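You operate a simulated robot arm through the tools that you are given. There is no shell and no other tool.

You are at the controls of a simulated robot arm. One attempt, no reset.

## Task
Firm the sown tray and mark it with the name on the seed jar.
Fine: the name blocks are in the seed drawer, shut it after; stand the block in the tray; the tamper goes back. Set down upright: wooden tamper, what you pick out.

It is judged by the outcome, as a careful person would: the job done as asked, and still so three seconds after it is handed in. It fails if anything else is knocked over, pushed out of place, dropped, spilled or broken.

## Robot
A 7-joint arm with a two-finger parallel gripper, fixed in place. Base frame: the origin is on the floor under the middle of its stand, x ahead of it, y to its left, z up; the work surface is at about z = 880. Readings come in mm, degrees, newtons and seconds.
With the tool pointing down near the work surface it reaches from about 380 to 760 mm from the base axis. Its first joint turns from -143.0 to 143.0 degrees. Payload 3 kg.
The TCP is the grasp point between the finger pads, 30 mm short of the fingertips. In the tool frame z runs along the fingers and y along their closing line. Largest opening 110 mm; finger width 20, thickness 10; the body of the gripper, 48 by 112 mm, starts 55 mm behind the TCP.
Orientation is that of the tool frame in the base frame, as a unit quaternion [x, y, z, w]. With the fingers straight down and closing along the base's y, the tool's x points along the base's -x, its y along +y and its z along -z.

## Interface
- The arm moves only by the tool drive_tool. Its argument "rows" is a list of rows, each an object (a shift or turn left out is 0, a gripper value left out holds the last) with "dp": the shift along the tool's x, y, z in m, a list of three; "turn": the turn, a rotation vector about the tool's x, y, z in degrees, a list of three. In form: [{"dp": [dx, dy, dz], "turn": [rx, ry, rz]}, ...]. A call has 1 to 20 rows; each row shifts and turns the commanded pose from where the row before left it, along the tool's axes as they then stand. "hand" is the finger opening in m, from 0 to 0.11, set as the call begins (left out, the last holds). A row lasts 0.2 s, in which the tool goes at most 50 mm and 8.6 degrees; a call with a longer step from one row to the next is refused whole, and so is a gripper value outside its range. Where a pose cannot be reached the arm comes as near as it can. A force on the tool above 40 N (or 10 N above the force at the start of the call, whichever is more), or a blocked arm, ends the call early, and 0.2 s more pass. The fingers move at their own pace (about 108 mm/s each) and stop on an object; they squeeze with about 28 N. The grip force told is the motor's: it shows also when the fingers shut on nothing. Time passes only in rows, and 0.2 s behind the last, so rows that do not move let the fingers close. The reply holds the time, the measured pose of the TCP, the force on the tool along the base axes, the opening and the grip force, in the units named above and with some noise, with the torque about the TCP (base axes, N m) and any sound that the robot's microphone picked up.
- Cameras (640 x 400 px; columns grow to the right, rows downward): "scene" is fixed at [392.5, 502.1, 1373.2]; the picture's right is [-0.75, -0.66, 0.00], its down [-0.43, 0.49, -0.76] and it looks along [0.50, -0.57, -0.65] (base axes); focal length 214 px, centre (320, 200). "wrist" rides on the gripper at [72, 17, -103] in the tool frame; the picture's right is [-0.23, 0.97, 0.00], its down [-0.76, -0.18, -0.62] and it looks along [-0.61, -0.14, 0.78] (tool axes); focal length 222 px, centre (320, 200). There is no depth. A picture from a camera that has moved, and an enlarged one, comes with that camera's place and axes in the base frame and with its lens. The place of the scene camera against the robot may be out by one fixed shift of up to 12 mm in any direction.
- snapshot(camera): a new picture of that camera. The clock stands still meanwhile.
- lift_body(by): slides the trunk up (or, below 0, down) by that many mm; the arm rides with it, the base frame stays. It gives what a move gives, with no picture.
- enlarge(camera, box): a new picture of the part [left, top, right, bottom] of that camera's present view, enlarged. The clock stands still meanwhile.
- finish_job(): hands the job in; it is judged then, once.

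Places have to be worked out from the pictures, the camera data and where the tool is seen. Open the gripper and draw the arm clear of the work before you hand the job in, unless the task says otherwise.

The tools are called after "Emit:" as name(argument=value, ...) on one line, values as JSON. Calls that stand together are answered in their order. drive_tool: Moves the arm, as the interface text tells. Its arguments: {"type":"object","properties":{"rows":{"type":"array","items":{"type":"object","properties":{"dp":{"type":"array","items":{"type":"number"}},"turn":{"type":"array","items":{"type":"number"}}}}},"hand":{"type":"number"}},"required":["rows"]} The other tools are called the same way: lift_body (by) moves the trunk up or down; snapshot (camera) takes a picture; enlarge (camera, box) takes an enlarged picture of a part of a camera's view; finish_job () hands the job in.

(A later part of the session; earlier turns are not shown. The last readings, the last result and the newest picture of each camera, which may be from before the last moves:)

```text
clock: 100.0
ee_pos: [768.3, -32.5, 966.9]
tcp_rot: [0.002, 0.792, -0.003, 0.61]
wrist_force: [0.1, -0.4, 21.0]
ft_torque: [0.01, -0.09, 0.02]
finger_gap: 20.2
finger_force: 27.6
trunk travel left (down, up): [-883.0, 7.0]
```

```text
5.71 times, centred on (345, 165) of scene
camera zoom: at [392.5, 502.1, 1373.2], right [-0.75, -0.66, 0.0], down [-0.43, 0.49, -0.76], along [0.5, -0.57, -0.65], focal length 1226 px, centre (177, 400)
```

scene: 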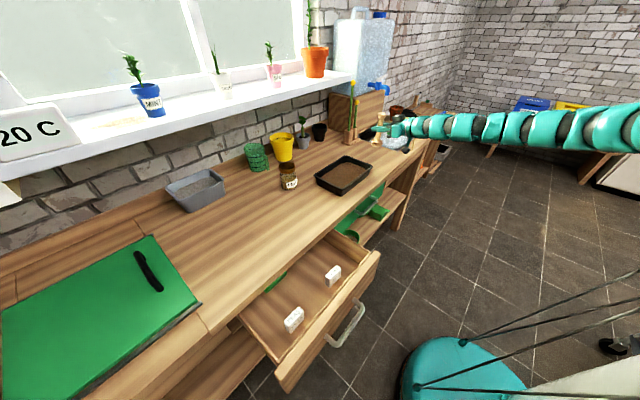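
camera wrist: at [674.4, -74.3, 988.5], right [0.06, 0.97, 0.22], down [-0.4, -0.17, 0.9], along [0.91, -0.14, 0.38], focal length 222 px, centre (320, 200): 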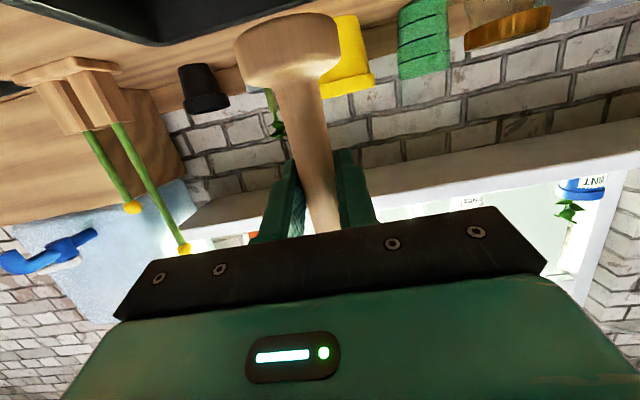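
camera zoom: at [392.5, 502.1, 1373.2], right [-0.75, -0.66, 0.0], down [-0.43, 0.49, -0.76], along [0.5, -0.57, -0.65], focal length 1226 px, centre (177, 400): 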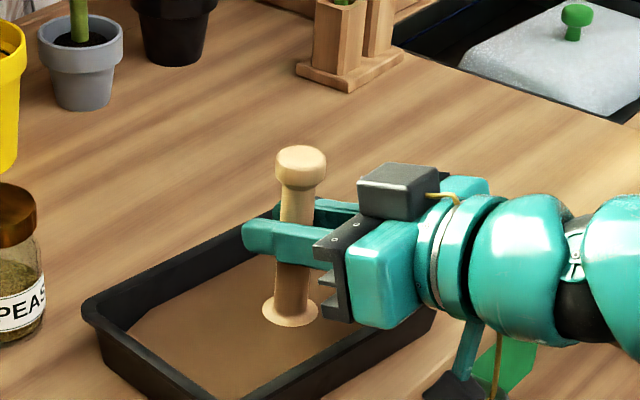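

In this picture the tray has moved: its corner shifted by about 58 mm toward +y, so the tamper must have dragged it during the near row. I look at the whole scene before moving.

Emit:
snapshot(camera="scene")

Emit:
snapshot(camera="wrist")

Emit:
enlarge(camera="scene", box=[270, 140, 400, 230])

```text
taken
```

scene: 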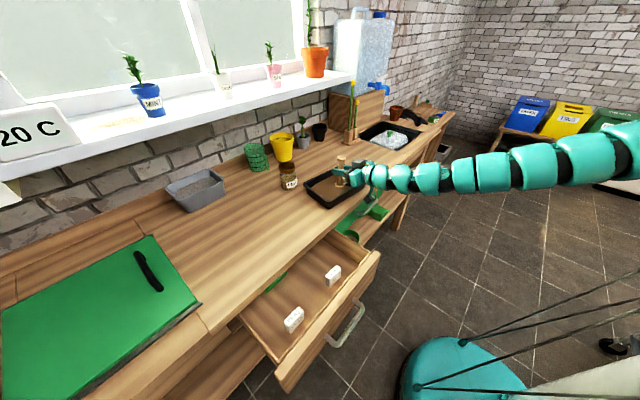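

```text
taken
camera wrist: at [649.0, -14.7, 922.4], right [0.06, 0.97, 0.22], down [-0.41, -0.17, 0.9], along [0.91, -0.15, 0.39], focal length 222 px, centre (320, 200)
```

wrist: 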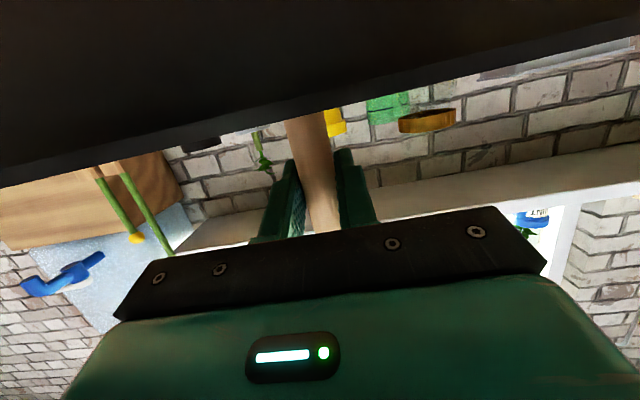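

```text
4.44 times, centred on (335, 185) of scene
camera zoom: at [392.5, 502.1, 1373.2], right [-0.75, -0.66, 0.0], down [-0.43, 0.49, -0.76], along [0.5, -0.57, -0.65], focal length 953 px, centre (253, 267)
```

zoom: 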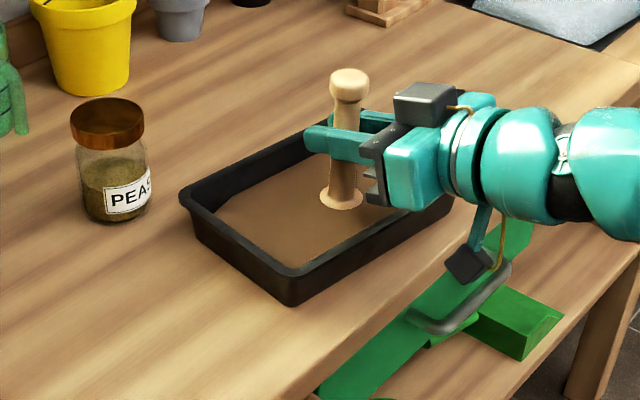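

The tray slid about +63 mm in y and −8 mm in x; nothing else was touched, and the jar still stands clear of it. I lift straight up well above the rim and re-measure the tray.

Emit:
drive_tool(rows=[{"dp": [-0.0097, 0, -0.0026]}, {"dp": [-0.0193, 0, -0.0052]}, {"dp": [-0.0193, 0, -0.0052]}, {"dp": [0, 0, 0]}])

Emit:
enlarge(camera="scene", box=[290, 120, 400, 210])

```text
clock: 101.0
ee_pos: [768.6, -31.0, 1013.8]
tcp_rot: [0.001, 0.794, -0.002, 0.607]
wrist_force: [0.0, -0.3, -0.6]
ft_torque: [-0.03, 0.03, -0.01]
finger_gap: 20.3
finger_force: 27.9
trunk travel left (down, up): [-883.0, 7.0]
```

```text
4.44 times, centred on (345, 165) of scene
camera zoom: at [392.5, 502.1, 1373.2], right [-0.75, -0.66, 0.0], down [-0.43, 0.49, -0.76], along [0.5, -0.57, -0.65], focal length 953 px, centre (209, 356)
```

zoom: 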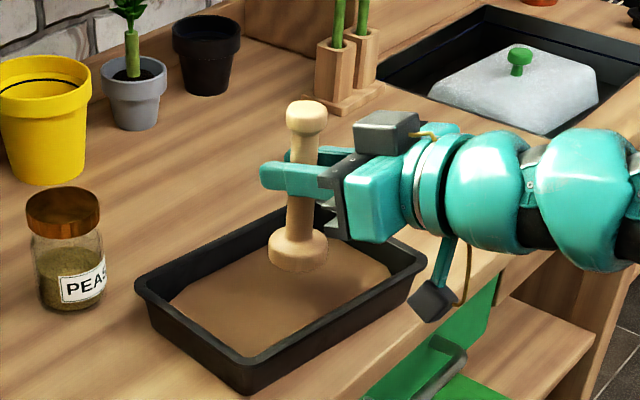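

The tray has also turned about −8.5°. Its near +y strip is still unpressed, so I press that part now where it stands, well inside the wall and with full lifts between. Then I'll set the tray straight.

Emit:
drive_tool(rows=[{"dp": [0.0011, 0.0353, -0.0042]}, {"dp": [0.0011, 0.0353, -0.0042]}, {"dp": [0, 0, 0]}, {"dp": [0.0148, 0, 0.004]}, {"dp": [0.0148, 0, 0.004]}])

Emit:
enlarge(camera="scene", box=[290, 130, 400, 220])

```text
clock: 102.2
ee_pos: [761.8, 40.5, 982.6]
tcp_rot: [0.001, 0.794, -0.002, 0.608]
wrist_force: [1.3, -0.1, 0.7]
ft_torque: [0.01, 0.02, 0.01]
finger_gap: 20.1
finger_force: 28.1
trunk travel left (down, up): [-883.0, 7.0]
```

```text
4.44 times, centred on (345, 175) of scene
camera zoom: at [392.5, 502.1, 1373.2], right [-0.75, -0.66, 0.0], down [-0.43, 0.49, -0.76], along [0.5, -0.57, -0.65], focal length 953 px, centre (209, 311)
```

zoom: 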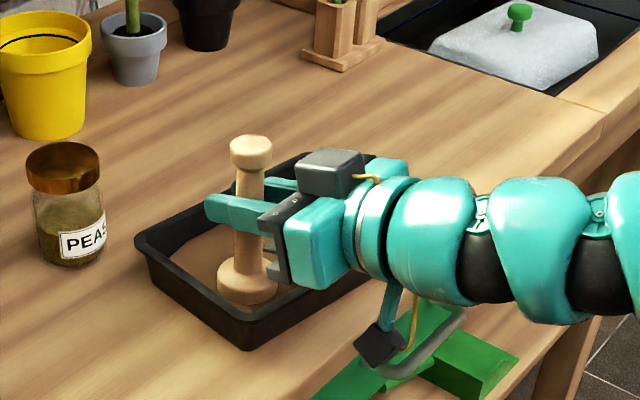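

The disc is inside the near +y corner and clear of the walls. I press 15 mm and hold.

Emit:
drive_tool(rows=[{"dp": [0.0072, 0, 0.002]}, {"dp": [0.0072, 0, 0.002]}, {"dp": [0, 0, 0]}])

Emit:
drive_tool(rows=[{"dp": [-0.0193, 0, -0.0052]}, {"dp": [-0.0242, 0, -0.0065]}, {"dp": [0, 0, 0]}])

Emit:
enlarge(camera="scene", box=[290, 130, 400, 220])

```text
clock: 103.0
ee_pos: [759.8, 39.3, 970.4]
tcp_rot: [0.001, 0.794, -0.002, 0.608]
wrist_force: [-0.4, 0.0, 17.7]
ft_torque: [-0.01, -0.03, -0.03]
finger_gap: 20.2
finger_force: 28.1
trunk travel left (down, up): [-883.0, 7.0]
```

```text
clock: 103.8
ee_pos: [760.5, 38.6, 1011.6]
tcp_rot: [0.001, 0.794, -0.001, 0.607]
wrist_force: [0.6, -0.5, -0.9]
ft_torque: [0.03, -0.01, -0.01]
finger_gap: 20.6
finger_force: 28.1
trunk travel left (down, up): [-883.0, 7.0]
```

```text
4.44 times, centred on (345, 175) of scene
camera zoom: at [392.5, 502.1, 1373.2], right [-0.75, -0.66, 0.0], down [-0.43, 0.49, -0.76], along [0.5, -0.57, -0.65], focal length 953 px, centre (209, 311)
```

zoom: 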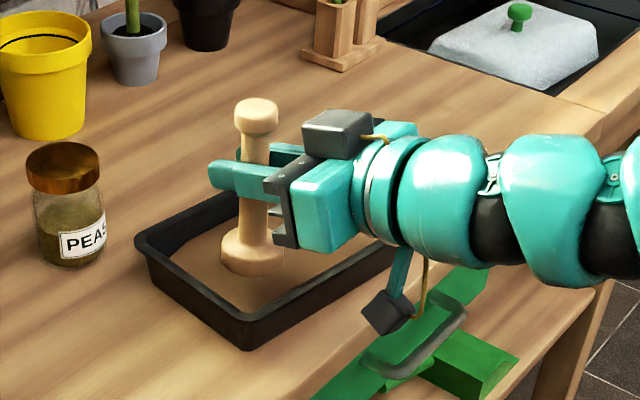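

17.7 N and the tray stayed put. Two more presses along the near strip, each with a full lift.

Emit:
drive_tool(rows=[{"dp": [0.0013, -0.028, -0.0046]}, {"dp": [0, 0, 0]}, {"dp": [0.0137, 0, 0.0037]}, {"dp": [0.0137, 0, 0.0037]}, {"dp": [0.0137, 0, 0.0037]}, {"dp": [0, 0, 0]}, {"dp": [-0.0203, 0, -0.0055]}, {"dp": [-0.0208, 0, -0.0056]}, {"dp": [0, 0, 0]}, {"dp": [0.0011, -0.028, -0.004]}, {"dp": [0, 0, 0]}, {"dp": [0.0137, 0, 0.0037]}, {"dp": [0.0137, 0, 0.0037]}, {"dp": [0.0137, 0, 0.0037]}, {"dp": [0, 0, 0]}, {"dp": [-0.0203, 0, -0.0055]}, {"dp": [-0.0208, 0, -0.0056]}, {"dp": [0, 0, 0]}])

Emit:
enlarge(camera="scene", box=[290, 130, 400, 220])

```text
clock: 107.6
ee_pos: [752.1, -18.6, 1013.6]
tcp_rot: [0.0, 0.795, -0.002, 0.607]
wrist_force: [0.5, -0.3, -1.0]
ft_torque: [0.01, 0.0, 0.02]
finger_gap: 20.5
finger_force: 27.6
trunk travel left (down, up): [-883.0, 7.0]
```

```text
4.44 times, centred on (345, 175) of scene
camera zoom: at [392.5, 502.1, 1373.2], right [-0.75, -0.66, 0.0], down [-0.43, 0.49, -0.76], along [0.5, -0.57, -0.65], focal length 953 px, centre (209, 311)
```

zoom: 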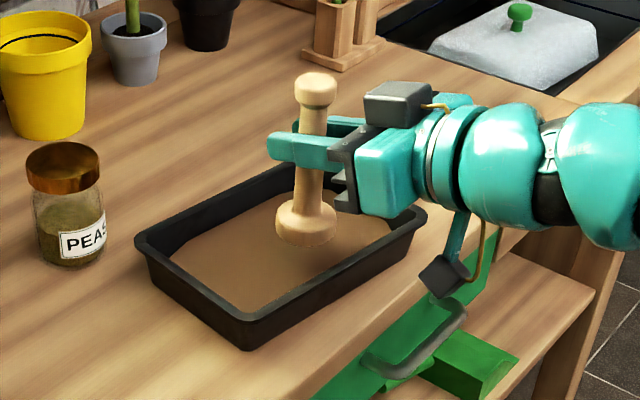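

All rows are done and the soil is smooth. I carry the tamper back up and over to its home spot at (780, −304).

Emit:
drive_tool(rows=[{"dp": [-0.0076, -0.0437, 0.0076]}, {"dp": [-0.0076, -0.0437, 0.0076]}, {"dp": [-0.0076, -0.0437, 0.0076]}, {"dp": [0, -0.0385, 0]}, {"dp": [0, -0.0385, 0]}, {"dp": [0, -0.0385, 0]}, {"dp": [0, -0.0385, 0]}])

Emit:
snapshot(camera="wrist")

Emit:
enlarge(camera="scene", box=[300, 110, 430, 210])

```text
clock: 109.2
ee_pos: [776.2, -302.9, 1031.2]
tcp_rot: [0.002, 0.794, -0.002, 0.608]
wrist_force: [-0.3, 1.1, -0.4]
ft_torque: [0.03, -0.02, 0.0]
finger_gap: 20.1
finger_force: 28.0
trunk travel left (down, up): [-883.0, 7.0]
```

```text
taken
camera wrist: at [658.2, -285.5, 986.5], right [0.06, 0.97, 0.22], down [-0.4, -0.17, 0.9], along [0.91, -0.15, 0.38], focal length 222 px, centre (320, 200)
```

wrist: 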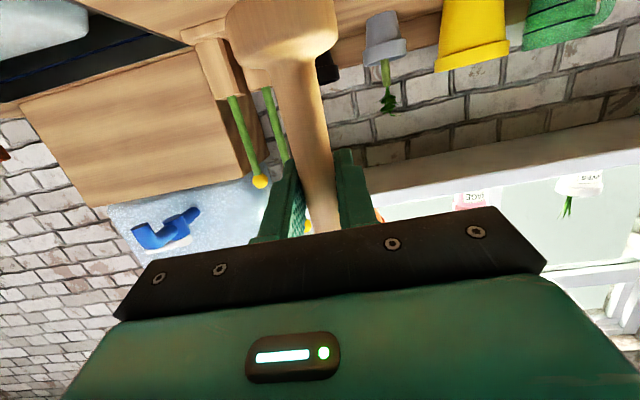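

```text
4.00 times, centred on (365, 160) of scene
camera zoom: at [392.5, 502.1, 1373.2], right [-0.75, -0.66, 0.0], down [-0.43, 0.49, -0.76], along [0.5, -0.57, -0.65], focal length 858 px, centre (140, 360)
```

zoom: 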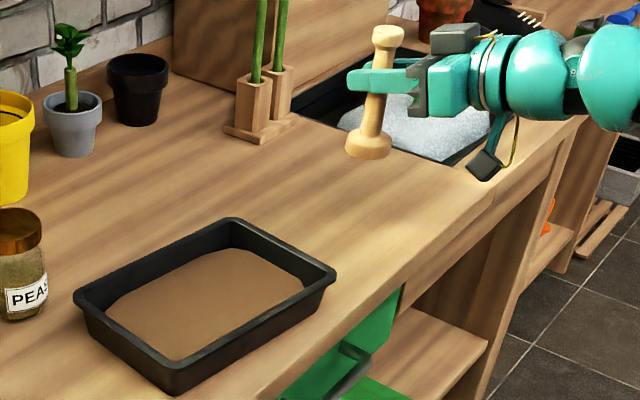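

In the wrist view the disc now sits a bit further below the fingers than when first gripped, so the stem has slid some 7–11 mm. I look closely before setting it down.

Emit:
enlarge(camera="wrist", box=[180, 0, 420, 150])

Emit:
enlarge(camera="scene", box=[370, 105, 420, 155])

```text
2.67 times, centred on (300, 75) of wrist
camera zoom: at [658.2, -285.5, 986.5], right [0.06, 0.97, 0.22], down [-0.4, -0.17, 0.9], along [0.91, -0.15, 0.38], focal length 592 px, centre (373, 533)
```

zoom: 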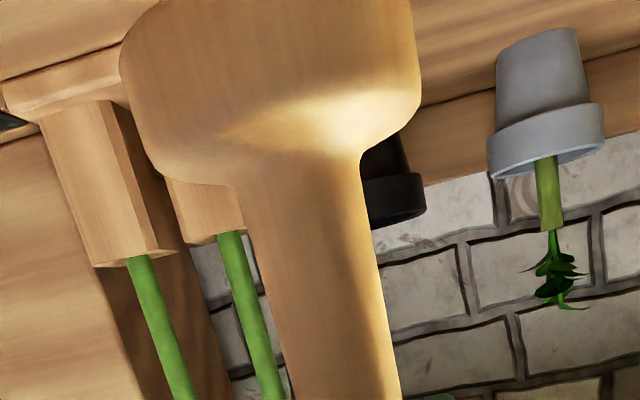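

```text
8.00 times, centred on (395, 130) of scene
camera zoom: at [392.5, 502.1, 1373.2], right [-0.75, -0.66, 0.0], down [-0.43, 0.49, -0.76], along [0.5, -0.57, -0.65], focal length 1716 px, centre (-280, 760)
```

zoom: 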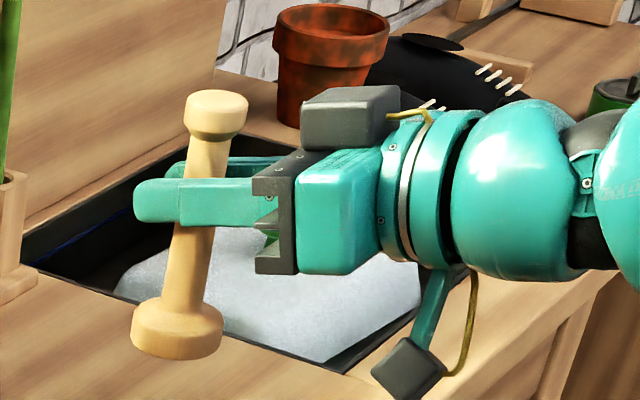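

The tamper is still vertical. I correct to (780, −304), lower to about z 975, then feel for the bench in small steps.

Emit:
drive_tool(rows=[{"dp": [-0.0011, -0.001, 0.0039]}, {"dp": [0.018, 0, 0.0049]}, {"dp": [0.018, 0, 0.0049]}, {"dp": [0.0155, 0, 0.0042]}, {"dp": [0, 0, 0]}])

Emit:
enlarge(camera="scene", box=[350, 105, 420, 175])

```text
clock: 110.4
ee_pos: [782.4, -301.8, 976.1]
tcp_rot: [0.001, 0.794, -0.002, 0.608]
wrist_force: [-0.6, 0.1, -0.8]
ft_torque: [0.02, 0.01, 0.03]
finger_gap: 20.1
finger_force: 27.8
trunk travel left (down, up): [-883.0, 7.0]
```

```text
5.71 times, centred on (385, 140) of scene
camera zoom: at [392.5, 502.1, 1373.2], right [-0.75, -0.66, 0.0], down [-0.43, 0.49, -0.76], along [0.5, -0.57, -0.65], focal length 1226 px, centre (-51, 543)
```

zoom: 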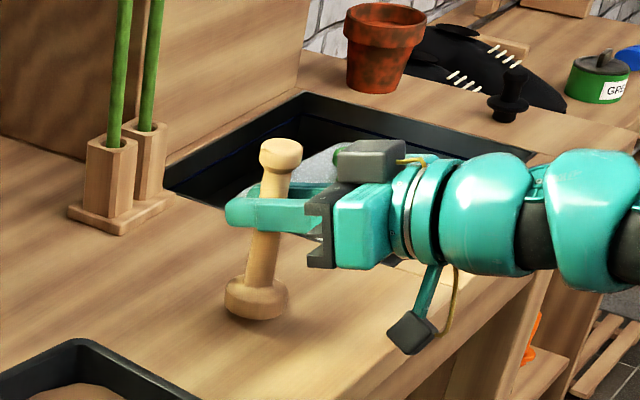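

Emit:
drive_tool(rows=[{"dp": [0.0048, 0, 0.0013]}, {"dp": [0, 0, 0]}])

Emit:
drive_tool(rows=[{"dp": [0.0029, 0, 0.0008]}, {"dp": [0, 0, 0]}])

Emit:
drive_tool(rows=[{"dp": [0.0019, 0, 0.0005]}, {"dp": [0, 0, 0]}])

Emit:
drive_tool(rows=[{"dp": [0.0019, 0, 0.0005]}, {"dp": [0, 0, 0]}])

```text
clock: 111.0
ee_pos: [782.5, -301.9, 971.7]
tcp_rot: [0.001, 0.794, -0.002, 0.608]
wrist_force: [-0.3, -0.3, -1.1]
ft_torque: [0.0, 0.02, -0.04]
finger_gap: 20.3
finger_force: 28.1
trunk travel left (down, up): [-883.0, 7.0]
```

```text
clock: 111.6
ee_pos: [782.9, -303.7, 969.1]
tcp_rot: [0.001, 0.794, -0.002, 0.608]
wrist_force: [-0.3, -1.1, -0.4]
ft_torque: [0.01, 0.0, 0.02]
finger_gap: 20.0
finger_force: 28.2
trunk travel left (down, up): [-883.0, 7.0]
```

```text
clock: 112.2
ee_pos: [782.4, -302.4, 966.2]
tcp_rot: [0.001, 0.794, -0.002, 0.607]
wrist_force: [-0.7, -0.4, -0.1]
ft_torque: [0.01, 0.02, -0.03]
finger_gap: 20.4
finger_force: 27.9
trunk travel left (down, up): [-883.0, 7.0]
```

```text
clock: 112.8
ee_pos: [782.6, -304.3, 965.2]
tcp_rot: [0.001, 0.794, -0.003, 0.608]
wrist_force: [0.3, 0.0, -0.3]
ft_torque: [0.01, 0.03, 0.01]
finger_gap: 20.6
finger_force: 27.8
trunk travel left (down, up): [-883.0, 7.0]
```

No contact at 965 yet. I continue in 2 mm steps.

Emit:
drive_tool(rows=[{"dp": [0.0019, 0, 0.0005]}, {"dp": [0, 0, 0]}])

Emit:
drive_tool(rows=[{"dp": [0.0019, 0, 0.0005]}, {"dp": [0, 0, 0]}])

Emit:
drive_tool(rows=[{"dp": [0.0019, 0, 0.0005]}, {"dp": [0, 0, 0]}])

Emit:
enlarge(camera="scene", box=[355, 115, 415, 170])

```text
clock: 113.4
ee_pos: [781.3, -304.4, 962.9]
tcp_rot: [0.002, 0.793, -0.002, 0.609]
wrist_force: [1.8, -1.5, 6.8]
ft_torque: [-0.06, -0.29, -0.03]
finger_gap: 20.4
finger_force: 27.6
trunk travel left (down, up): [-883.0, 7.0]
```

```text
clock: 114.0
ee_pos: [781.7, -303.1, 963.7]
tcp_rot: [0.0, 0.793, -0.002, 0.61]
wrist_force: [3.2, -0.7, 18.6]
ft_torque: [-0.06, -0.44, 0.01]
finger_gap: 20.2
finger_force: 27.2
trunk travel left (down, up): [-883.0, 7.0]
```

```text
clock: 114.6
ee_pos: [781.5, -303.5, 960.6]
tcp_rot: [0.002, 0.794, -0.003, 0.608]
wrist_force: [1.9, -3.0, 22.3]
ft_torque: [-0.03, -0.18, 0.0]
finger_gap: 20.3
finger_force: 27.6
trunk travel left (down, up): [-883.0, 7.0]
```

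```text
7.27 times, centred on (385, 142) of scene
camera zoom: at [392.5, 502.1, 1373.2], right [-0.75, -0.66, 0.0], down [-0.43, 0.49, -0.76], along [0.5, -0.57, -0.65], focal length 1560 px, centre (-153, 618)
```

zoom: 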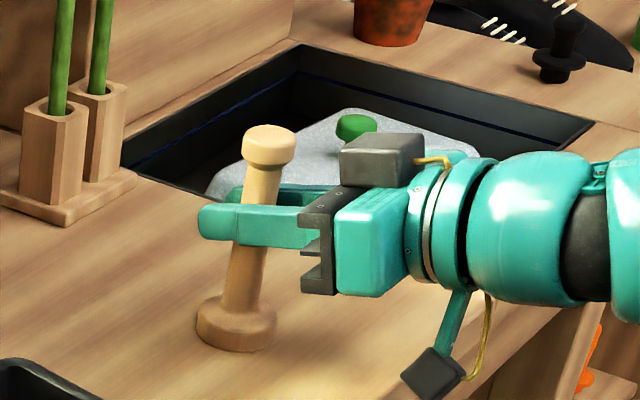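

Firm contact with the bench, and the tamper is vertical. I ease up 2 mm to take the load off and open the fingers.

Emit:
drive_tool(rows=[{"dp": [-0.0019, 0, -0.0005]}, {"dp": [0, 0, 0]}])

Emit:
drive_tool(hand=0.07, rows=[{"dp": [0, 0, 0]}, {"dp": [0, 0, 0]}, {"dp": [0, 0, 0]}])

Emit:
enlarge(camera="scene", box=[355, 115, 415, 170])

Emit:
snapshot(camera="wrist")

```text
clock: 115.2
ee_pos: [782.4, -302.7, 961.9]
tcp_rot: [0.001, 0.794, -0.003, 0.608]
wrist_force: [3.6, -2.1, 16.6]
ft_torque: [-0.04, -0.35, -0.03]
finger_gap: 20.1
finger_force: 28.6
trunk travel left (down, up): [-883.0, 7.0]
```

```text
clock: 116.0
ee_pos: [782.0, -303.6, 959.8]
tcp_rot: [0.002, 0.794, -0.003, 0.608]
wrist_force: [0.4, 0.1, 0.3]
ft_torque: [-0.02, 0.02, 0.04]
finger_gap: 70.1
finger_force: 0.0
trunk travel left (down, up): [-883.0, 7.0]
```

```text
7.27 times, centred on (385, 142) of scene
camera zoom: at [392.5, 502.1, 1373.2], right [-0.75, -0.66, 0.0], down [-0.43, 0.49, -0.76], along [0.5, -0.57, -0.65], focal length 1560 px, centre (-153, 618)
```

zoom: 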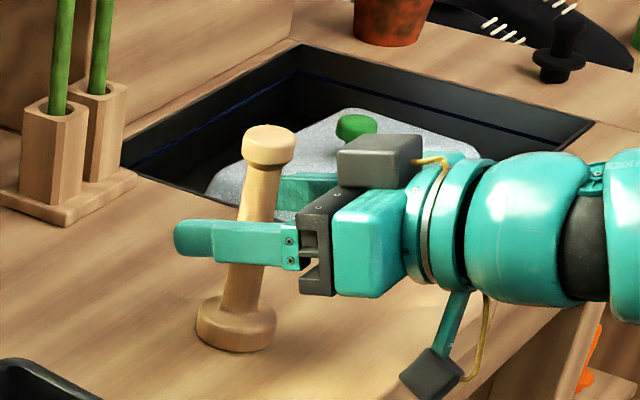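

```text
taken
camera wrist: at [663.6, -285.6, 916.2], right [0.06, 0.97, 0.22], down [-0.4, -0.17, 0.9], along [0.91, -0.14, 0.38], focal length 222 px, centre (320, 200)
```

wrist: 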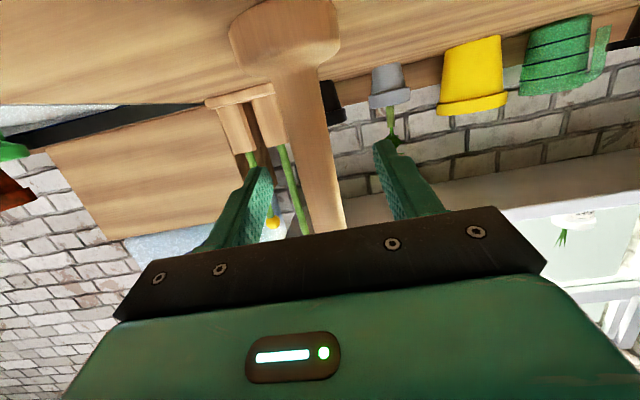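

The tamper stands free, upright at its old spot. I withdraw straight back and down in front of the bench.

Emit:
drive_tool(rows=[{"dp": [0.0076, 0, -0.0187]}, {"dp": [0.0076, 0, -0.0187]}, {"dp": [0.0103, 0, -0.019]}, {"dp": [0.0103, 0, -0.019]}, {"dp": [0.0149, 0, -0.0167]}, {"dp": [0.0149, 0, -0.0167]}])

Emit:
snapshot(camera="scene")

Emit:
enlarge(camera="scene", box=[280, 110, 420, 220])

```text
clock: 117.4
ee_pos: [659.2, -302.0, 926.5]
tcp_rot: [0.002, 0.794, -0.003, 0.608]
wrist_force: [0.0, 0.4, 0.1]
ft_torque: [0.0, 0.01, -0.02]
finger_gap: 70.0
finger_force: 0.1
trunk travel left (down, up): [-883.0, 7.0]
```

```text
taken
```

scene: 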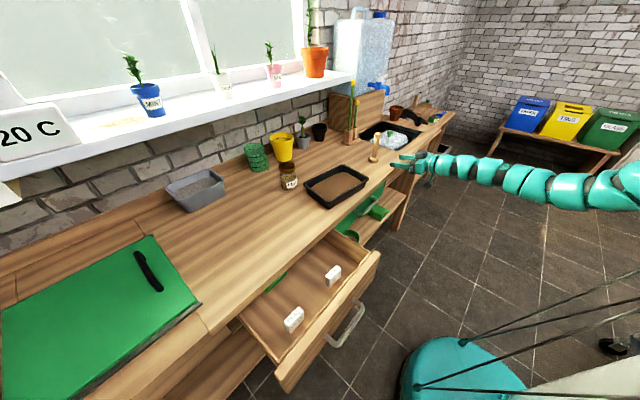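

```text
3.64 times, centred on (350, 165) of scene
camera zoom: at [392.5, 502.1, 1373.2], right [-0.75, -0.66, 0.0], down [-0.43, 0.49, -0.76], along [0.5, -0.57, -0.65], focal length 780 px, centre (211, 327)
```

zoom: 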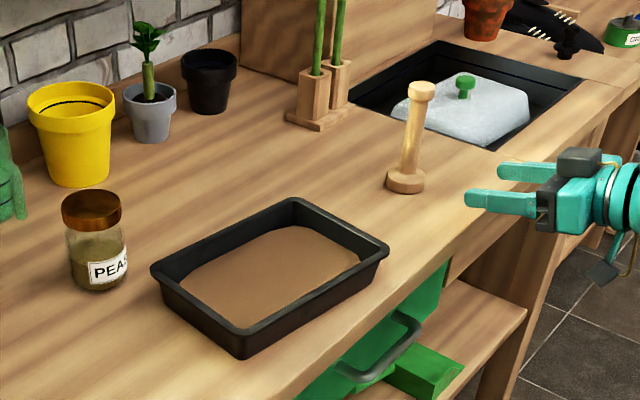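

The tray is in clear view: it needs to go back about +23 mm in x and −78 mm in y, and turn +8°. I close the fingers to use as a pusher and go low in front of the bench to y≈−55, before its near wall.

Emit:
drive_tool(hand=0.0, rows=[{"dp": [0.0251, 0, -0.0083]}, {"dp": [0.0251, 0, -0.0083]}, {"dp": [0, 0.0412, 0]}, {"dp": [0, 0.0412, 0]}, {"dp": [0, 0.0412, 0]}, {"dp": [0, 0.0412, 0]}, {"dp": [0, 0.0412, 0]}, {"dp": [0, 0.0412, 0]}])

Emit:
snapshot(camera="wrist")

```text
clock: 119.2
ee_pos: [630.3, -55.1, 881.1]
tcp_rot: [0.001, 0.793, -0.002, 0.609]
wrist_force: [-0.5, 0.1, -0.9]
ft_torque: [0.0, -0.01, -0.02]
finger_gap: 0.0
finger_force: 28.6
trunk travel left (down, up): [-883.0, 7.0]
```

```text
taken
camera wrist: at [512.6, -37.6, 838.0], right [0.06, 0.97, 0.22], down [-0.41, -0.17, 0.9], along [0.91, -0.14, 0.38], focal length 222 px, centre (320, 200)
```

wrist: 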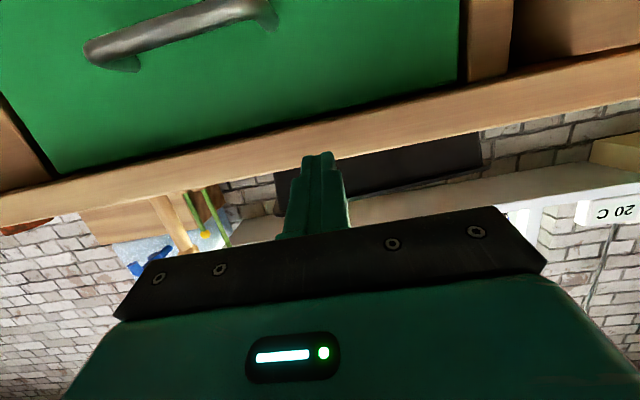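

I rise to z 920 and advance gently; contact with the near wall is expected near TCP x≈671.

Emit:
drive_tool(rows=[{"dp": [-0.0219, 0, 0.0045]}, {"dp": [-0.0219, 0, 0.0045]}, {"dp": [-0.0026, 0, 0.0097]}, {"dp": [-0.0026, 0, 0.0097]}, {"dp": [0, 0, 0]}])

Emit:
enlarge(camera="scene", box=[280, 110, 420, 220])

```text
clock: 120.4
ee_pos: [670.9, -55.5, 920.4]
tcp_rot: [0.0, 0.794, -0.002, 0.608]
wrist_force: [0.7, 1.0, 0.3]
ft_torque: [0.01, -0.01, 0.02]
finger_gap: 0.0
finger_force: 27.5
trunk travel left (down, up): [-883.0, 7.0]
```

```text
3.64 times, centred on (350, 165) of scene
camera zoom: at [392.5, 502.1, 1373.2], right [-0.75, -0.66, 0.0], down [-0.43, 0.49, -0.76], along [0.5, -0.57, -0.65], focal length 780 px, centre (211, 327)
```

zoom: 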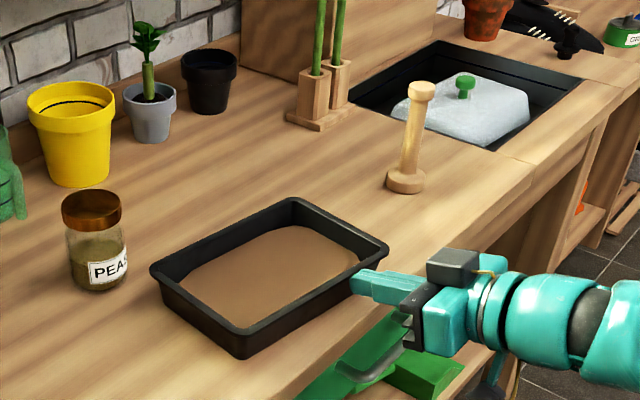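

The tip is just at the near wall, toward its −y end, which gives both the turn and the +x shift. I push gently 20 mm.

Emit:
drive_tool(rows=[{"dp": [0, 0.008, 0]}, {"dp": [-0.0013, 0, 0.0048]}, {"dp": [-0.0013, 0, 0.0048]}, {"dp": [-0.0013, 0, 0.0048]}, {"dp": [-0.0013, 0, 0.0048]}, {"dp": [0, 0, 0]}])

Emit:
enlarge(camera="scene", box=[280, 110, 420, 220])

```text
clock: 121.8
ee_pos: [693.5, -48.8, 922.4]
tcp_rot: [0.001, 0.794, -0.002, 0.607]
wrist_force: [0.0, 0.5, -0.3]
ft_torque: [-0.01, 0.01, -0.02]
finger_gap: 0.0
finger_force: 28.0
trunk travel left (down, up): [-883.0, 7.0]
```

```text
3.64 times, centred on (350, 165) of scene
camera zoom: at [392.5, 502.1, 1373.2], right [-0.75, -0.66, 0.0], down [-0.43, 0.49, -0.76], along [0.5, -0.57, -0.65], focal length 780 px, centre (211, 327)
```

zoom: 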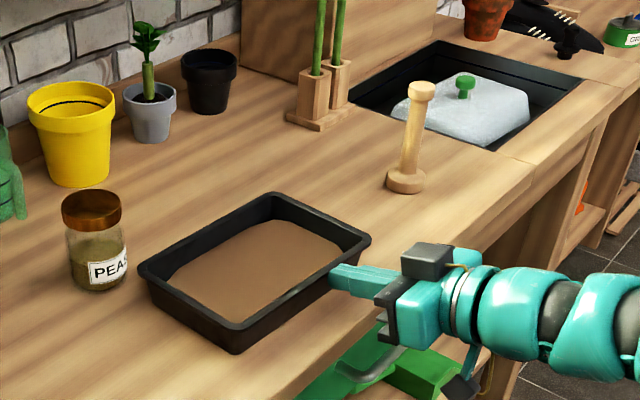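

Rotation remaining is about −4°, and x is nearly right. I back off, move to the −y end of the near wall and push about 10 mm more.

Emit:
drive_tool(rows=[{"dp": [0.0039, 0, -0.0145]}, {"dp": [0, -0.043, 0]}, {"dp": [-0.0016, 0, 0.006]}, {"dp": [-0.0016, 0, 0.006]}, {"dp": [-0.0016, 0, 0.006]}, {"dp": [0, 0, 0]}])

Emit:
enlarge(camera="scene", box=[280, 110, 420, 220])

```text
clock: 123.2
ee_pos: [695.8, -92.1, 921.2]
tcp_rot: [0.001, 0.795, -0.002, 0.607]
wrist_force: [-0.1, 0.3, 0.0]
ft_torque: [-0.04, 0.01, 0.02]
finger_gap: 0.0
finger_force: 28.0
trunk travel left (down, up): [-883.0, 7.0]
```

```text
3.64 times, centred on (350, 165) of scene
camera zoom: at [392.5, 502.1, 1373.2], right [-0.75, -0.66, 0.0], down [-0.43, 0.49, -0.76], along [0.5, -0.57, -0.65], focal length 780 px, centre (211, 327)
```

zoom: 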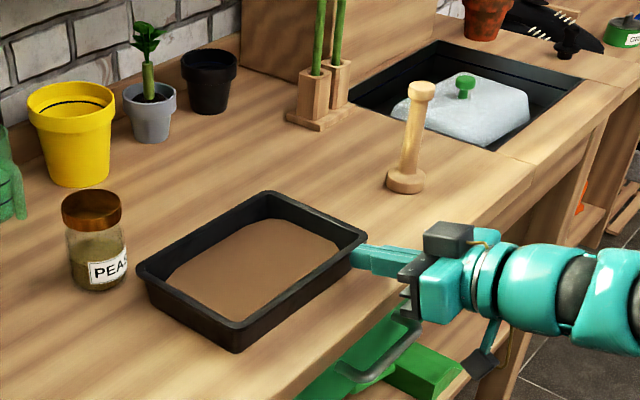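

The tray is nearly square again and x is right. Next I go round to its +y side: back off, move to y≈118 in front of the bench, then forward to x≈690.

Emit:
drive_tool(rows=[{"dp": [0.015, 0, -0.025]}, {"dp": [0.015, 0, -0.025]}, {"dp": [0, 0.042, 0]}, {"dp": [0, 0.042, 0]}, {"dp": [0, 0.042, 0]}, {"dp": [0, 0.042, 0]}, {"dp": [0, 0.042, 0]}, {"dp": [-0.0128, 0, 0.0225]}, {"dp": [-0.0128, 0, 0.0225]}])

Emit:
enlarge(camera="scene", box=[260, 110, 420, 240])

```text
clock: 125.2
ee_pos: [655.9, 57.0, 910.3]
tcp_rot: [0.001, 0.793, -0.001, 0.609]
wrist_force: [-0.1, -0.4, 0.7]
ft_torque: [-0.01, -0.02, -0.02]
finger_gap: 0.0
finger_force: 28.1
out of reach, approached as far as the arm can: row 6, 7, 8, 9
trunk travel left (down, up): [-883.0, 7.0]
```

```text
3.08 times, centred on (340, 175) of scene
camera zoom: at [392.5, 502.1, 1373.2], right [-0.75, -0.66, 0.0], down [-0.43, 0.49, -0.76], along [0.5, -0.57, -0.65], focal length 660 px, centre (258, 277)
```

zoom: 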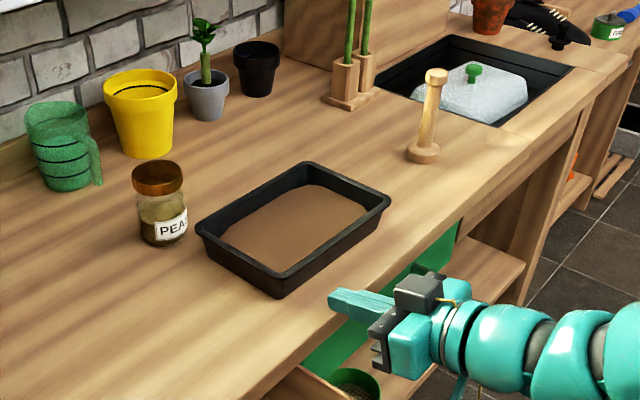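

From this side the arm can't reach the tray's +y wall with this wrist. Instead I push from inside: fingertips inside the tray against its −y wall, above the soil. I go over the tray and steepen the tool to 40° from vertical.

Emit:
drive_tool(rows=[{"dp": [0.0008, -0.0485, -0.0029]}, {"dp": [0.0008, -0.0485, -0.0029]}, {"dp": [-0.0293, -0.005, 0.0128]}, {"dp": [-0.03, -0.005, 0.023]}, {"dp": [-0.0123, -0.005, 0.0226]}, {"dp": [-0.0123, -0.005, 0.0226]}])

Emit:
drive_tool(rows=[{"turn": [0, 7, 0]}, {"turn": [0, 7, 0]}, {"turn": [0, 7, 0]}, {"turn": [0, 7, 0]}, {"turn": [0, 7, 0]}])

Emit:
snapshot(camera="wrist")

Emit:
enlarge(camera="scene", box=[280, 110, 420, 220])

```text
clock: 126.6
ee_pos: [750.1, -59.7, 968.5]
tcp_rot: [0.002, 0.795, -0.002, 0.607]
wrist_force: [0.7, 0.1, -0.1]
ft_torque: [0.0, -0.02, -0.02]
finger_gap: 0.1
finger_force: 28.5
trunk travel left (down, up): [-883.0, 7.0]
```

```text
clock: 127.8
ee_pos: [746.1, -40.1, 962.1]
tcp_rot: [-0.03, 0.895, 0.031, 0.445]
wrist_force: [0.2, -0.4, 0.3]
ft_torque: [0.0, 0.0, 0.0]
finger_gap: 0.1
finger_force: 28.1
out of reach, approached as far as the arm can: row 2, 3, 4
trunk travel left (down, up): [-883.0, 7.0]
```

```text
taken
camera wrist: at [619.2, -33.3, 966.2], right [0.06, 0.98, 0.21], down [-0.02, -0.21, 0.98], along [1.0, -0.06, 0.01], focal length 222 px, centre (320, 200)
```

wrist: 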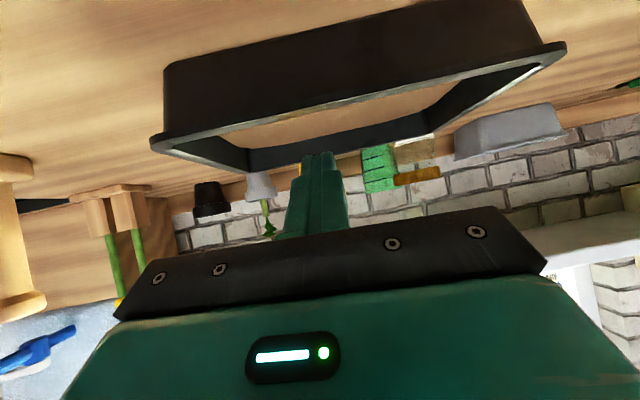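

```text
3.64 times, centred on (350, 165) of scene
camera zoom: at [392.5, 502.1, 1373.2], right [-0.75, -0.66, 0.0], down [-0.43, 0.49, -0.76], along [0.5, -0.57, -0.65], focal length 780 px, centre (211, 327)
```

zoom: 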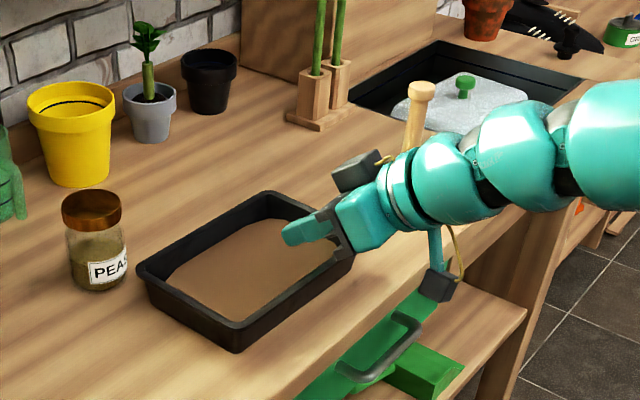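

The tilt came partway, to 53° from vertical, which is enough. I move to (778, −85), inside the tray's −y half, and lower so the tips are below the rim but above the soil.

Emit:
drive_tool(rows=[{"dp": [-0.0103, -0.0237, 0.01]}, {"dp": [-0.0103, -0.0237, 0.01]}, {"dp": [0, 0, 0]}])

Emit:
enlarge(camera="scene", box=[300, 130, 400, 200])

```text
clock: 128.6
ee_pos: [776.8, -84.5, 964.7]
tcp_rot: [-0.031, 0.895, 0.033, 0.444]
wrist_force: [0.3, -0.8, -0.1]
ft_torque: [-0.02, -0.01, 0.0]
finger_gap: 0.1
finger_force: 27.9
trunk travel left (down, up): [-883.0, 7.0]
```

```text
5.71 times, centred on (350, 165) of scene
camera zoom: at [392.5, 502.1, 1373.2], right [-0.75, -0.66, 0.0], down [-0.43, 0.49, -0.76], along [0.5, -0.57, -0.65], focal length 1226 px, centre (149, 400)
```

zoom: 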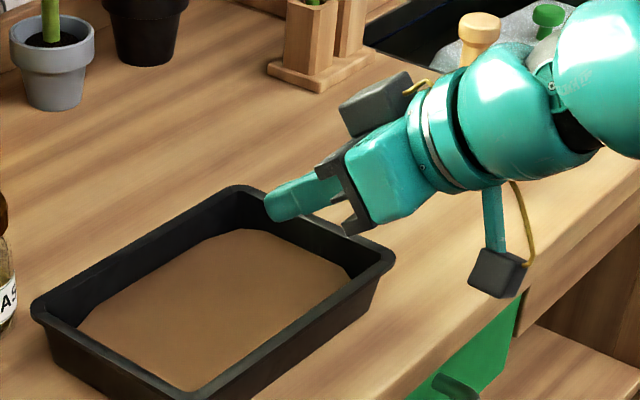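

Emit:
drive_tool(rows=[{"dp": [0.008, -0.0003, 0.006]}, {"dp": [0.008, -0.0003, 0.006]}, {"dp": [0.008, -0.0003, 0.006]}, {"dp": [0, 0, 0]}])

Emit:
enlarge(camera="scene", box=[300, 130, 400, 200])

```text
clock: 129.6
ee_pos: [776.4, -84.8, 934.3]
tcp_rot: [-0.031, 0.895, 0.033, 0.444]
wrist_force: [0.1, 0.1, 0.2]
ft_torque: [-0.01, -0.03, 0.04]
finger_gap: 0.0
finger_force: 28.9
trunk travel left (down, up): [-883.0, 7.0]
```

```text
5.71 times, centred on (350, 165) of scene
camera zoom: at [392.5, 502.1, 1373.2], right [-0.75, -0.66, 0.0], down [-0.43, 0.49, -0.76], along [0.5, -0.57, -0.65], focal length 1226 px, centre (149, 400)
```

zoom: 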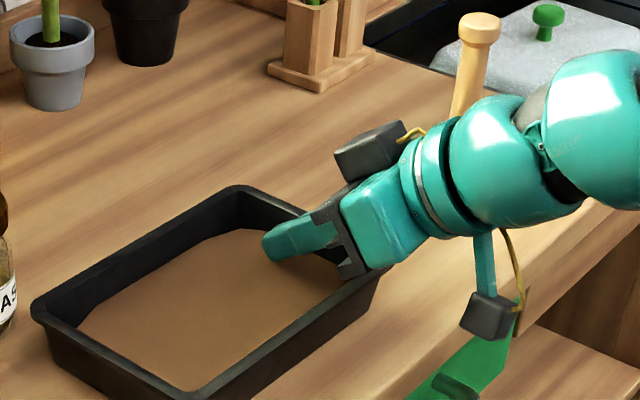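

The tips are inside by the −y wall and clear of everything. I push toward −y slowly, 50 mm first.

Emit:
drive_tool(rows=[{"dp": [0.0003, -0.01, -0.0008]}, {"dp": [0.0003, -0.01, -0.0008]}, {"dp": [0.0003, -0.01, -0.0008]}, {"dp": [0.0003, -0.01, -0.0008]}, {"dp": [0.0003, -0.01, -0.0008]}, {"dp": [0, 0, 0]}])

Emit:
enlarge(camera="scene", box=[280, 110, 420, 220])

```text
clock: 131.0
ee_pos: [777.7, -134.8, 935.7]
tcp_rot: [-0.03, 0.895, 0.032, 0.444]
wrist_force: [-0.2, 0.2, 0.1]
ft_torque: [-0.03, 0.01, 0.0]
finger_gap: 0.0
finger_force: 27.0
trunk travel left (down, up): [-883.0, 7.0]
```

```text
3.64 times, centred on (350, 165) of scene
camera zoom: at [392.5, 502.1, 1373.2], right [-0.75, -0.66, 0.0], down [-0.43, 0.49, -0.76], along [0.5, -0.57, -0.65], focal length 780 px, centre (211, 327)
```

zoom: 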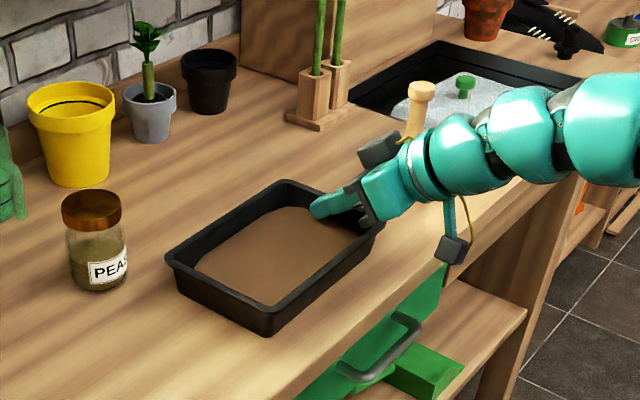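

The tray slides along nicely. Another 40 mm.

Emit:
drive_tool(rows=[{"dp": [0.0003, -0.01, -0.0008]}, {"dp": [0.0003, -0.01, -0.0008]}, {"dp": [0.0003, -0.01, -0.0008]}, {"dp": [0.0003, -0.009, -0.0008]}, {"dp": [0, 0, 0]}])

Emit:
enlarge(camera="scene", box=[280, 110, 420, 220])

```text
clock: 132.2
ee_pos: [778.5, -173.6, 934.4]
tcp_rot: [-0.031, 0.894, 0.032, 0.445]
wrist_force: [1.4, 1.3, 7.2]
ft_torque: [-0.1, 0.0, 0.02]
finger_gap: 0.0
finger_force: 28.1
trunk travel left (down, up): [-883.0, 7.0]
```

```text
3.64 times, centred on (350, 165) of scene
camera zoom: at [392.5, 502.1, 1373.2], right [-0.75, -0.66, 0.0], down [-0.43, 0.49, -0.76], along [0.5, -0.57, -0.65], focal length 780 px, centre (211, 327)
```

zoom: 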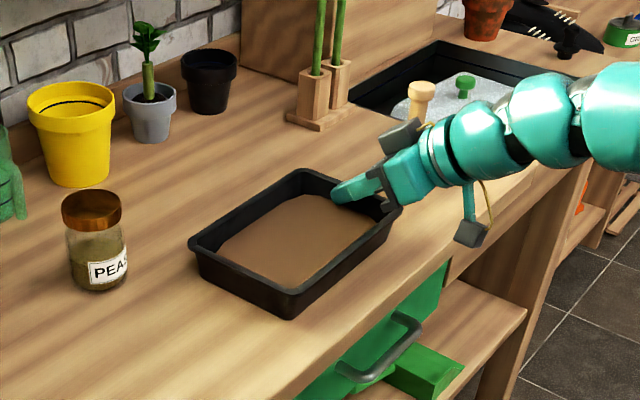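

The tray is now within about 10 mm of its original place. There's a 7 N upward force on the tips, so I raise 4 mm, then push the last few millimetres.

Emit:
drive_tool(rows=[{"dp": [-0.0032, 0.0001, -0.0024]}, {"dp": [0, 0, 0]}])

Emit:
drive_tool(rows=[{"dp": [0.0001, -0.004, -0.0003]}, {"dp": [0.0001, -0.004, -0.0003]}, {"dp": [0, 0, 0]}])

Emit:
enlarge(camera="scene", box=[300, 120, 400, 200])

```text
clock: 132.8
ee_pos: [778.1, -173.2, 937.5]
tcp_rot: [-0.031, 0.895, 0.033, 0.444]
wrist_force: [-0.3, -0.3, 0.0]
ft_torque: [-0.01, 0.01, 0.0]
finger_gap: 0.0
finger_force: 27.9
trunk travel left (down, up): [-883.0, 7.0]
```

```text
clock: 133.6
ee_pos: [776.9, -182.6, 937.5]
tcp_rot: [-0.031, 0.895, 0.032, 0.444]
wrist_force: [-0.2, -0.3, -0.5]
ft_torque: [0.01, -0.01, -0.01]
finger_gap: 0.0
finger_force: 27.9
trunk travel left (down, up): [-883.0, 7.0]
```

```text
5.00 times, centred on (350, 160) of scene
camera zoom: at [392.5, 502.1, 1373.2], right [-0.75, -0.66, 0.0], down [-0.43, 0.49, -0.76], along [0.5, -0.57, -0.65], focal length 1072 px, centre (170, 400)
```

zoom: 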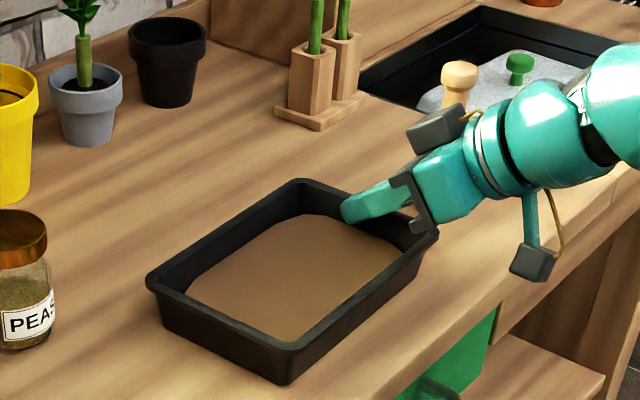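

The tray is back within about 5 mm of where it stood. I lift out, then turn the tool to point straight down, for reaching the block at (612, 370).

Emit:
drive_tool(rows=[{"dp": [-0.02, 0.0007, -0.0151]}, {"dp": [-0.02, 0.0007, -0.0151]}, {"turn": [0.54, 7.54, 0.53]}, {"turn": [0.54, 7.54, 0.53]}, {"turn": [0.54, 7.54, 0.53]}, {"turn": [0.54, 7.54, 0.53]}, {"turn": [0.54, 7.54, 0.53]}])

Emit:
snapshot(camera="wrist")

Emit:
enlarge(camera="scene", box=[280, 110, 420, 220])

```text
clock: 135.2
ee_pos: [778.4, -182.8, 988.1]
tcp_rot: [-0.009, 0.991, 0.01, 0.13]
wrist_force: [-0.2, 0.2, 0.8]
ft_torque: [-0.04, -0.01, 0.0]
finger_gap: 0.0
finger_force: 27.9
trunk travel left (down, up): [-883.0, 7.0]
```

```text
taken
camera wrist: at [681.6, -167.9, 1068.1], right [0.2, 0.98, 0.08], down [0.58, -0.18, 0.79], along [0.79, -0.12, -0.6], focal length 222 px, centre (320, 200)
```

wrist: 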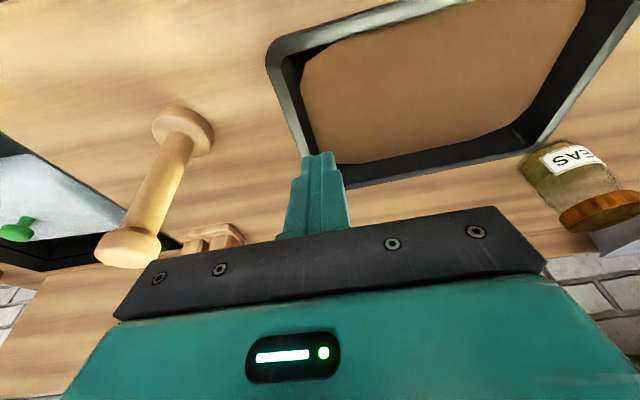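

```text
3.64 times, centred on (350, 165) of scene
camera zoom: at [392.5, 502.1, 1373.2], right [-0.75, -0.66, 0.0], down [-0.43, 0.49, -0.76], along [0.5, -0.57, -0.65], focal length 780 px, centre (211, 327)
```

zoom: 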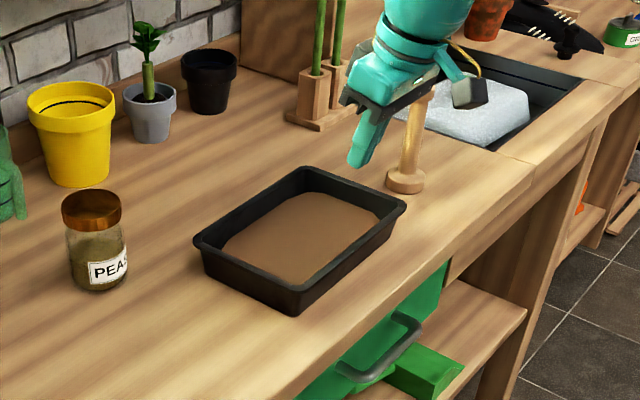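

From the wrist view the tray's −y edge is at y≈−196 and its near edge at x≈725, so it is back in place. Next I step the trunk down while raising the arm equally, for reach toward the drawer.

Emit:
drive_tool(rows=[{"dp": [-0.0097, 0, -0.0362]}, {"dp": [-0.0097, 0, -0.0362]}])

Emit:
lift_body(by=-75)

Emit:
drive_tool(rows=[{"dp": [-0.0097, 0, -0.0362]}, {"dp": [-0.0097, 0, -0.0362]}, {"turn": [0.54, 7.54, 0.53]}, {"turn": [0.53, 7.4, 0.5]}])

Emit:
lift_body(by=-75)

```text
clock: 135.8
ee_pos: [777.9, -182.7, 1062.7]
tcp_rot: [-0.009, 0.991, 0.011, 0.13]
wrist_force: [-0.2, 0.6, -0.6]
ft_torque: [0.01, 0.0, 0.0]
finger_gap: 0.0
finger_force: 27.9
trunk travel left (down, up): [-883.0, 7.0]
```

```text
clock: 136.9
ee_pos: [778.4, -181.4, 987.7]
tcp_rot: [-0.009, 0.991, 0.011, 0.13]
wrist_force: [-0.1, 0.2, 0.0]
ft_torque: [-0.02, 0.01, -0.04]
finger_gap: 0.0
finger_force: 28.2
trunk travel left (down, up): [-808.0, 82.0]
```

```text
clock: 137.9
ee_pos: [779.0, -182.8, 1061.5]
tcp_rot: [0.0, 1.0, 0.0, -0.001]
wrist_force: [-0.1, -1.0, 0.3]
ft_torque: [0.03, 0.02, 0.03]
finger_gap: 0.0
finger_force: 28.1
trunk travel left (down, up): [-808.0, 82.0]
```

```text
clock: 139.0
ee_pos: [778.5, -183.3, 988.2]
tcp_rot: [0.0, 1.0, 0.0, 0.001]
wrist_force: [0.1, -0.3, -0.4]
ft_torque: [0.01, 0.02, -0.01]
finger_gap: 0.2
finger_force: 27.8
trunk travel left (down, up): [-733.0, 157.0]
```

The tool points straight down. I continue stepping: arm up, trunk down.

Emit:
drive_tool(rows=[{"dp": [0, 0, -0.05]}, {"dp": [0, 0, -0.05]}])

Emit:
lift_body(by=-100)

Emit:
drive_tool(rows=[{"dp": [0, 0, -0.05]}, {"dp": [0, 0, -0.05]}])

Emit:
lift_body(by=-100)

Emit:
drive_tool(rows=[{"dp": [0, 0, -0.05]}, {"dp": [0, 0, -0.045]}])

Emit:
lift_body(by=-95)

```text
clock: 139.6
ee_pos: [781.5, -181.1, 1087.6]
tcp_rot: [-0.001, 1.0, 0.001, 0.0]
wrist_force: [-0.8, -0.3, 0.9]
ft_torque: [0.01, 0.0, -0.01]
finger_gap: 0.2
finger_force: 27.8
trunk travel left (down, up): [-733.0, 157.0]
```

```text
clock: 140.9
ee_pos: [780.0, -182.9, 987.2]
tcp_rot: [0.001, 1.0, 0.001, 0.001]
wrist_force: [0.3, 0.0, -0.3]
ft_torque: [0.0, 0.02, 0.0]
finger_gap: 0.0
finger_force: 28.5
trunk travel left (down, up): [-633.0, 257.0]
```

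```text
clock: 141.5
ee_pos: [780.1, -183.9, 1090.3]
tcp_rot: [0.0, 1.0, 0.001, 0.001]
wrist_force: [-0.4, -0.1, 0.2]
ft_torque: [0.02, 0.0, -0.01]
finger_gap: 0.0
finger_force: 28.1
trunk travel left (down, up): [-633.0, 257.0]
```

```text
clock: 142.9
ee_pos: [780.6, -184.9, 988.1]
tcp_rot: [0.0, 1.0, 0.001, 0.001]
wrist_force: [0.6, -1.1, 0.5]
ft_torque: [0.02, 0.02, 0.02]
finger_gap: 0.0
finger_force: 28.3
trunk travel left (down, up): [-533.0, 357.0]
```

```text
clock: 143.5
ee_pos: [786.7, -183.7, 1033.9]
tcp_rot: [0.0, 1.0, 0.0, 0.004]
wrist_force: [-0.1, -0.3, -0.7]
ft_torque: [-0.04, 0.01, 0.01]
finger_gap: 0.1
finger_force: 28.0
out of reach, approached as far as the arm can: row 1, 2
trunk travel left (down, up): [-533.0, 357.0]
```

```text
clock: 144.6
ee_pos: [787.7, -184.9, 954.8]
tcp_rot: [0.0, 1.0, 0.001, 0.017]
wrist_force: [-1.6, 0.3, 18.5]
ft_torque: [-0.18, 0.2, 0.02]
finger_gap: 0.0
finger_force: 28.1
trunk travel left (down, up): [-445.0, 445.0]
stopped: the force on the tool passed its limit at 51 N (the readings are from after the stop); the commanded pose is now the measured one
```

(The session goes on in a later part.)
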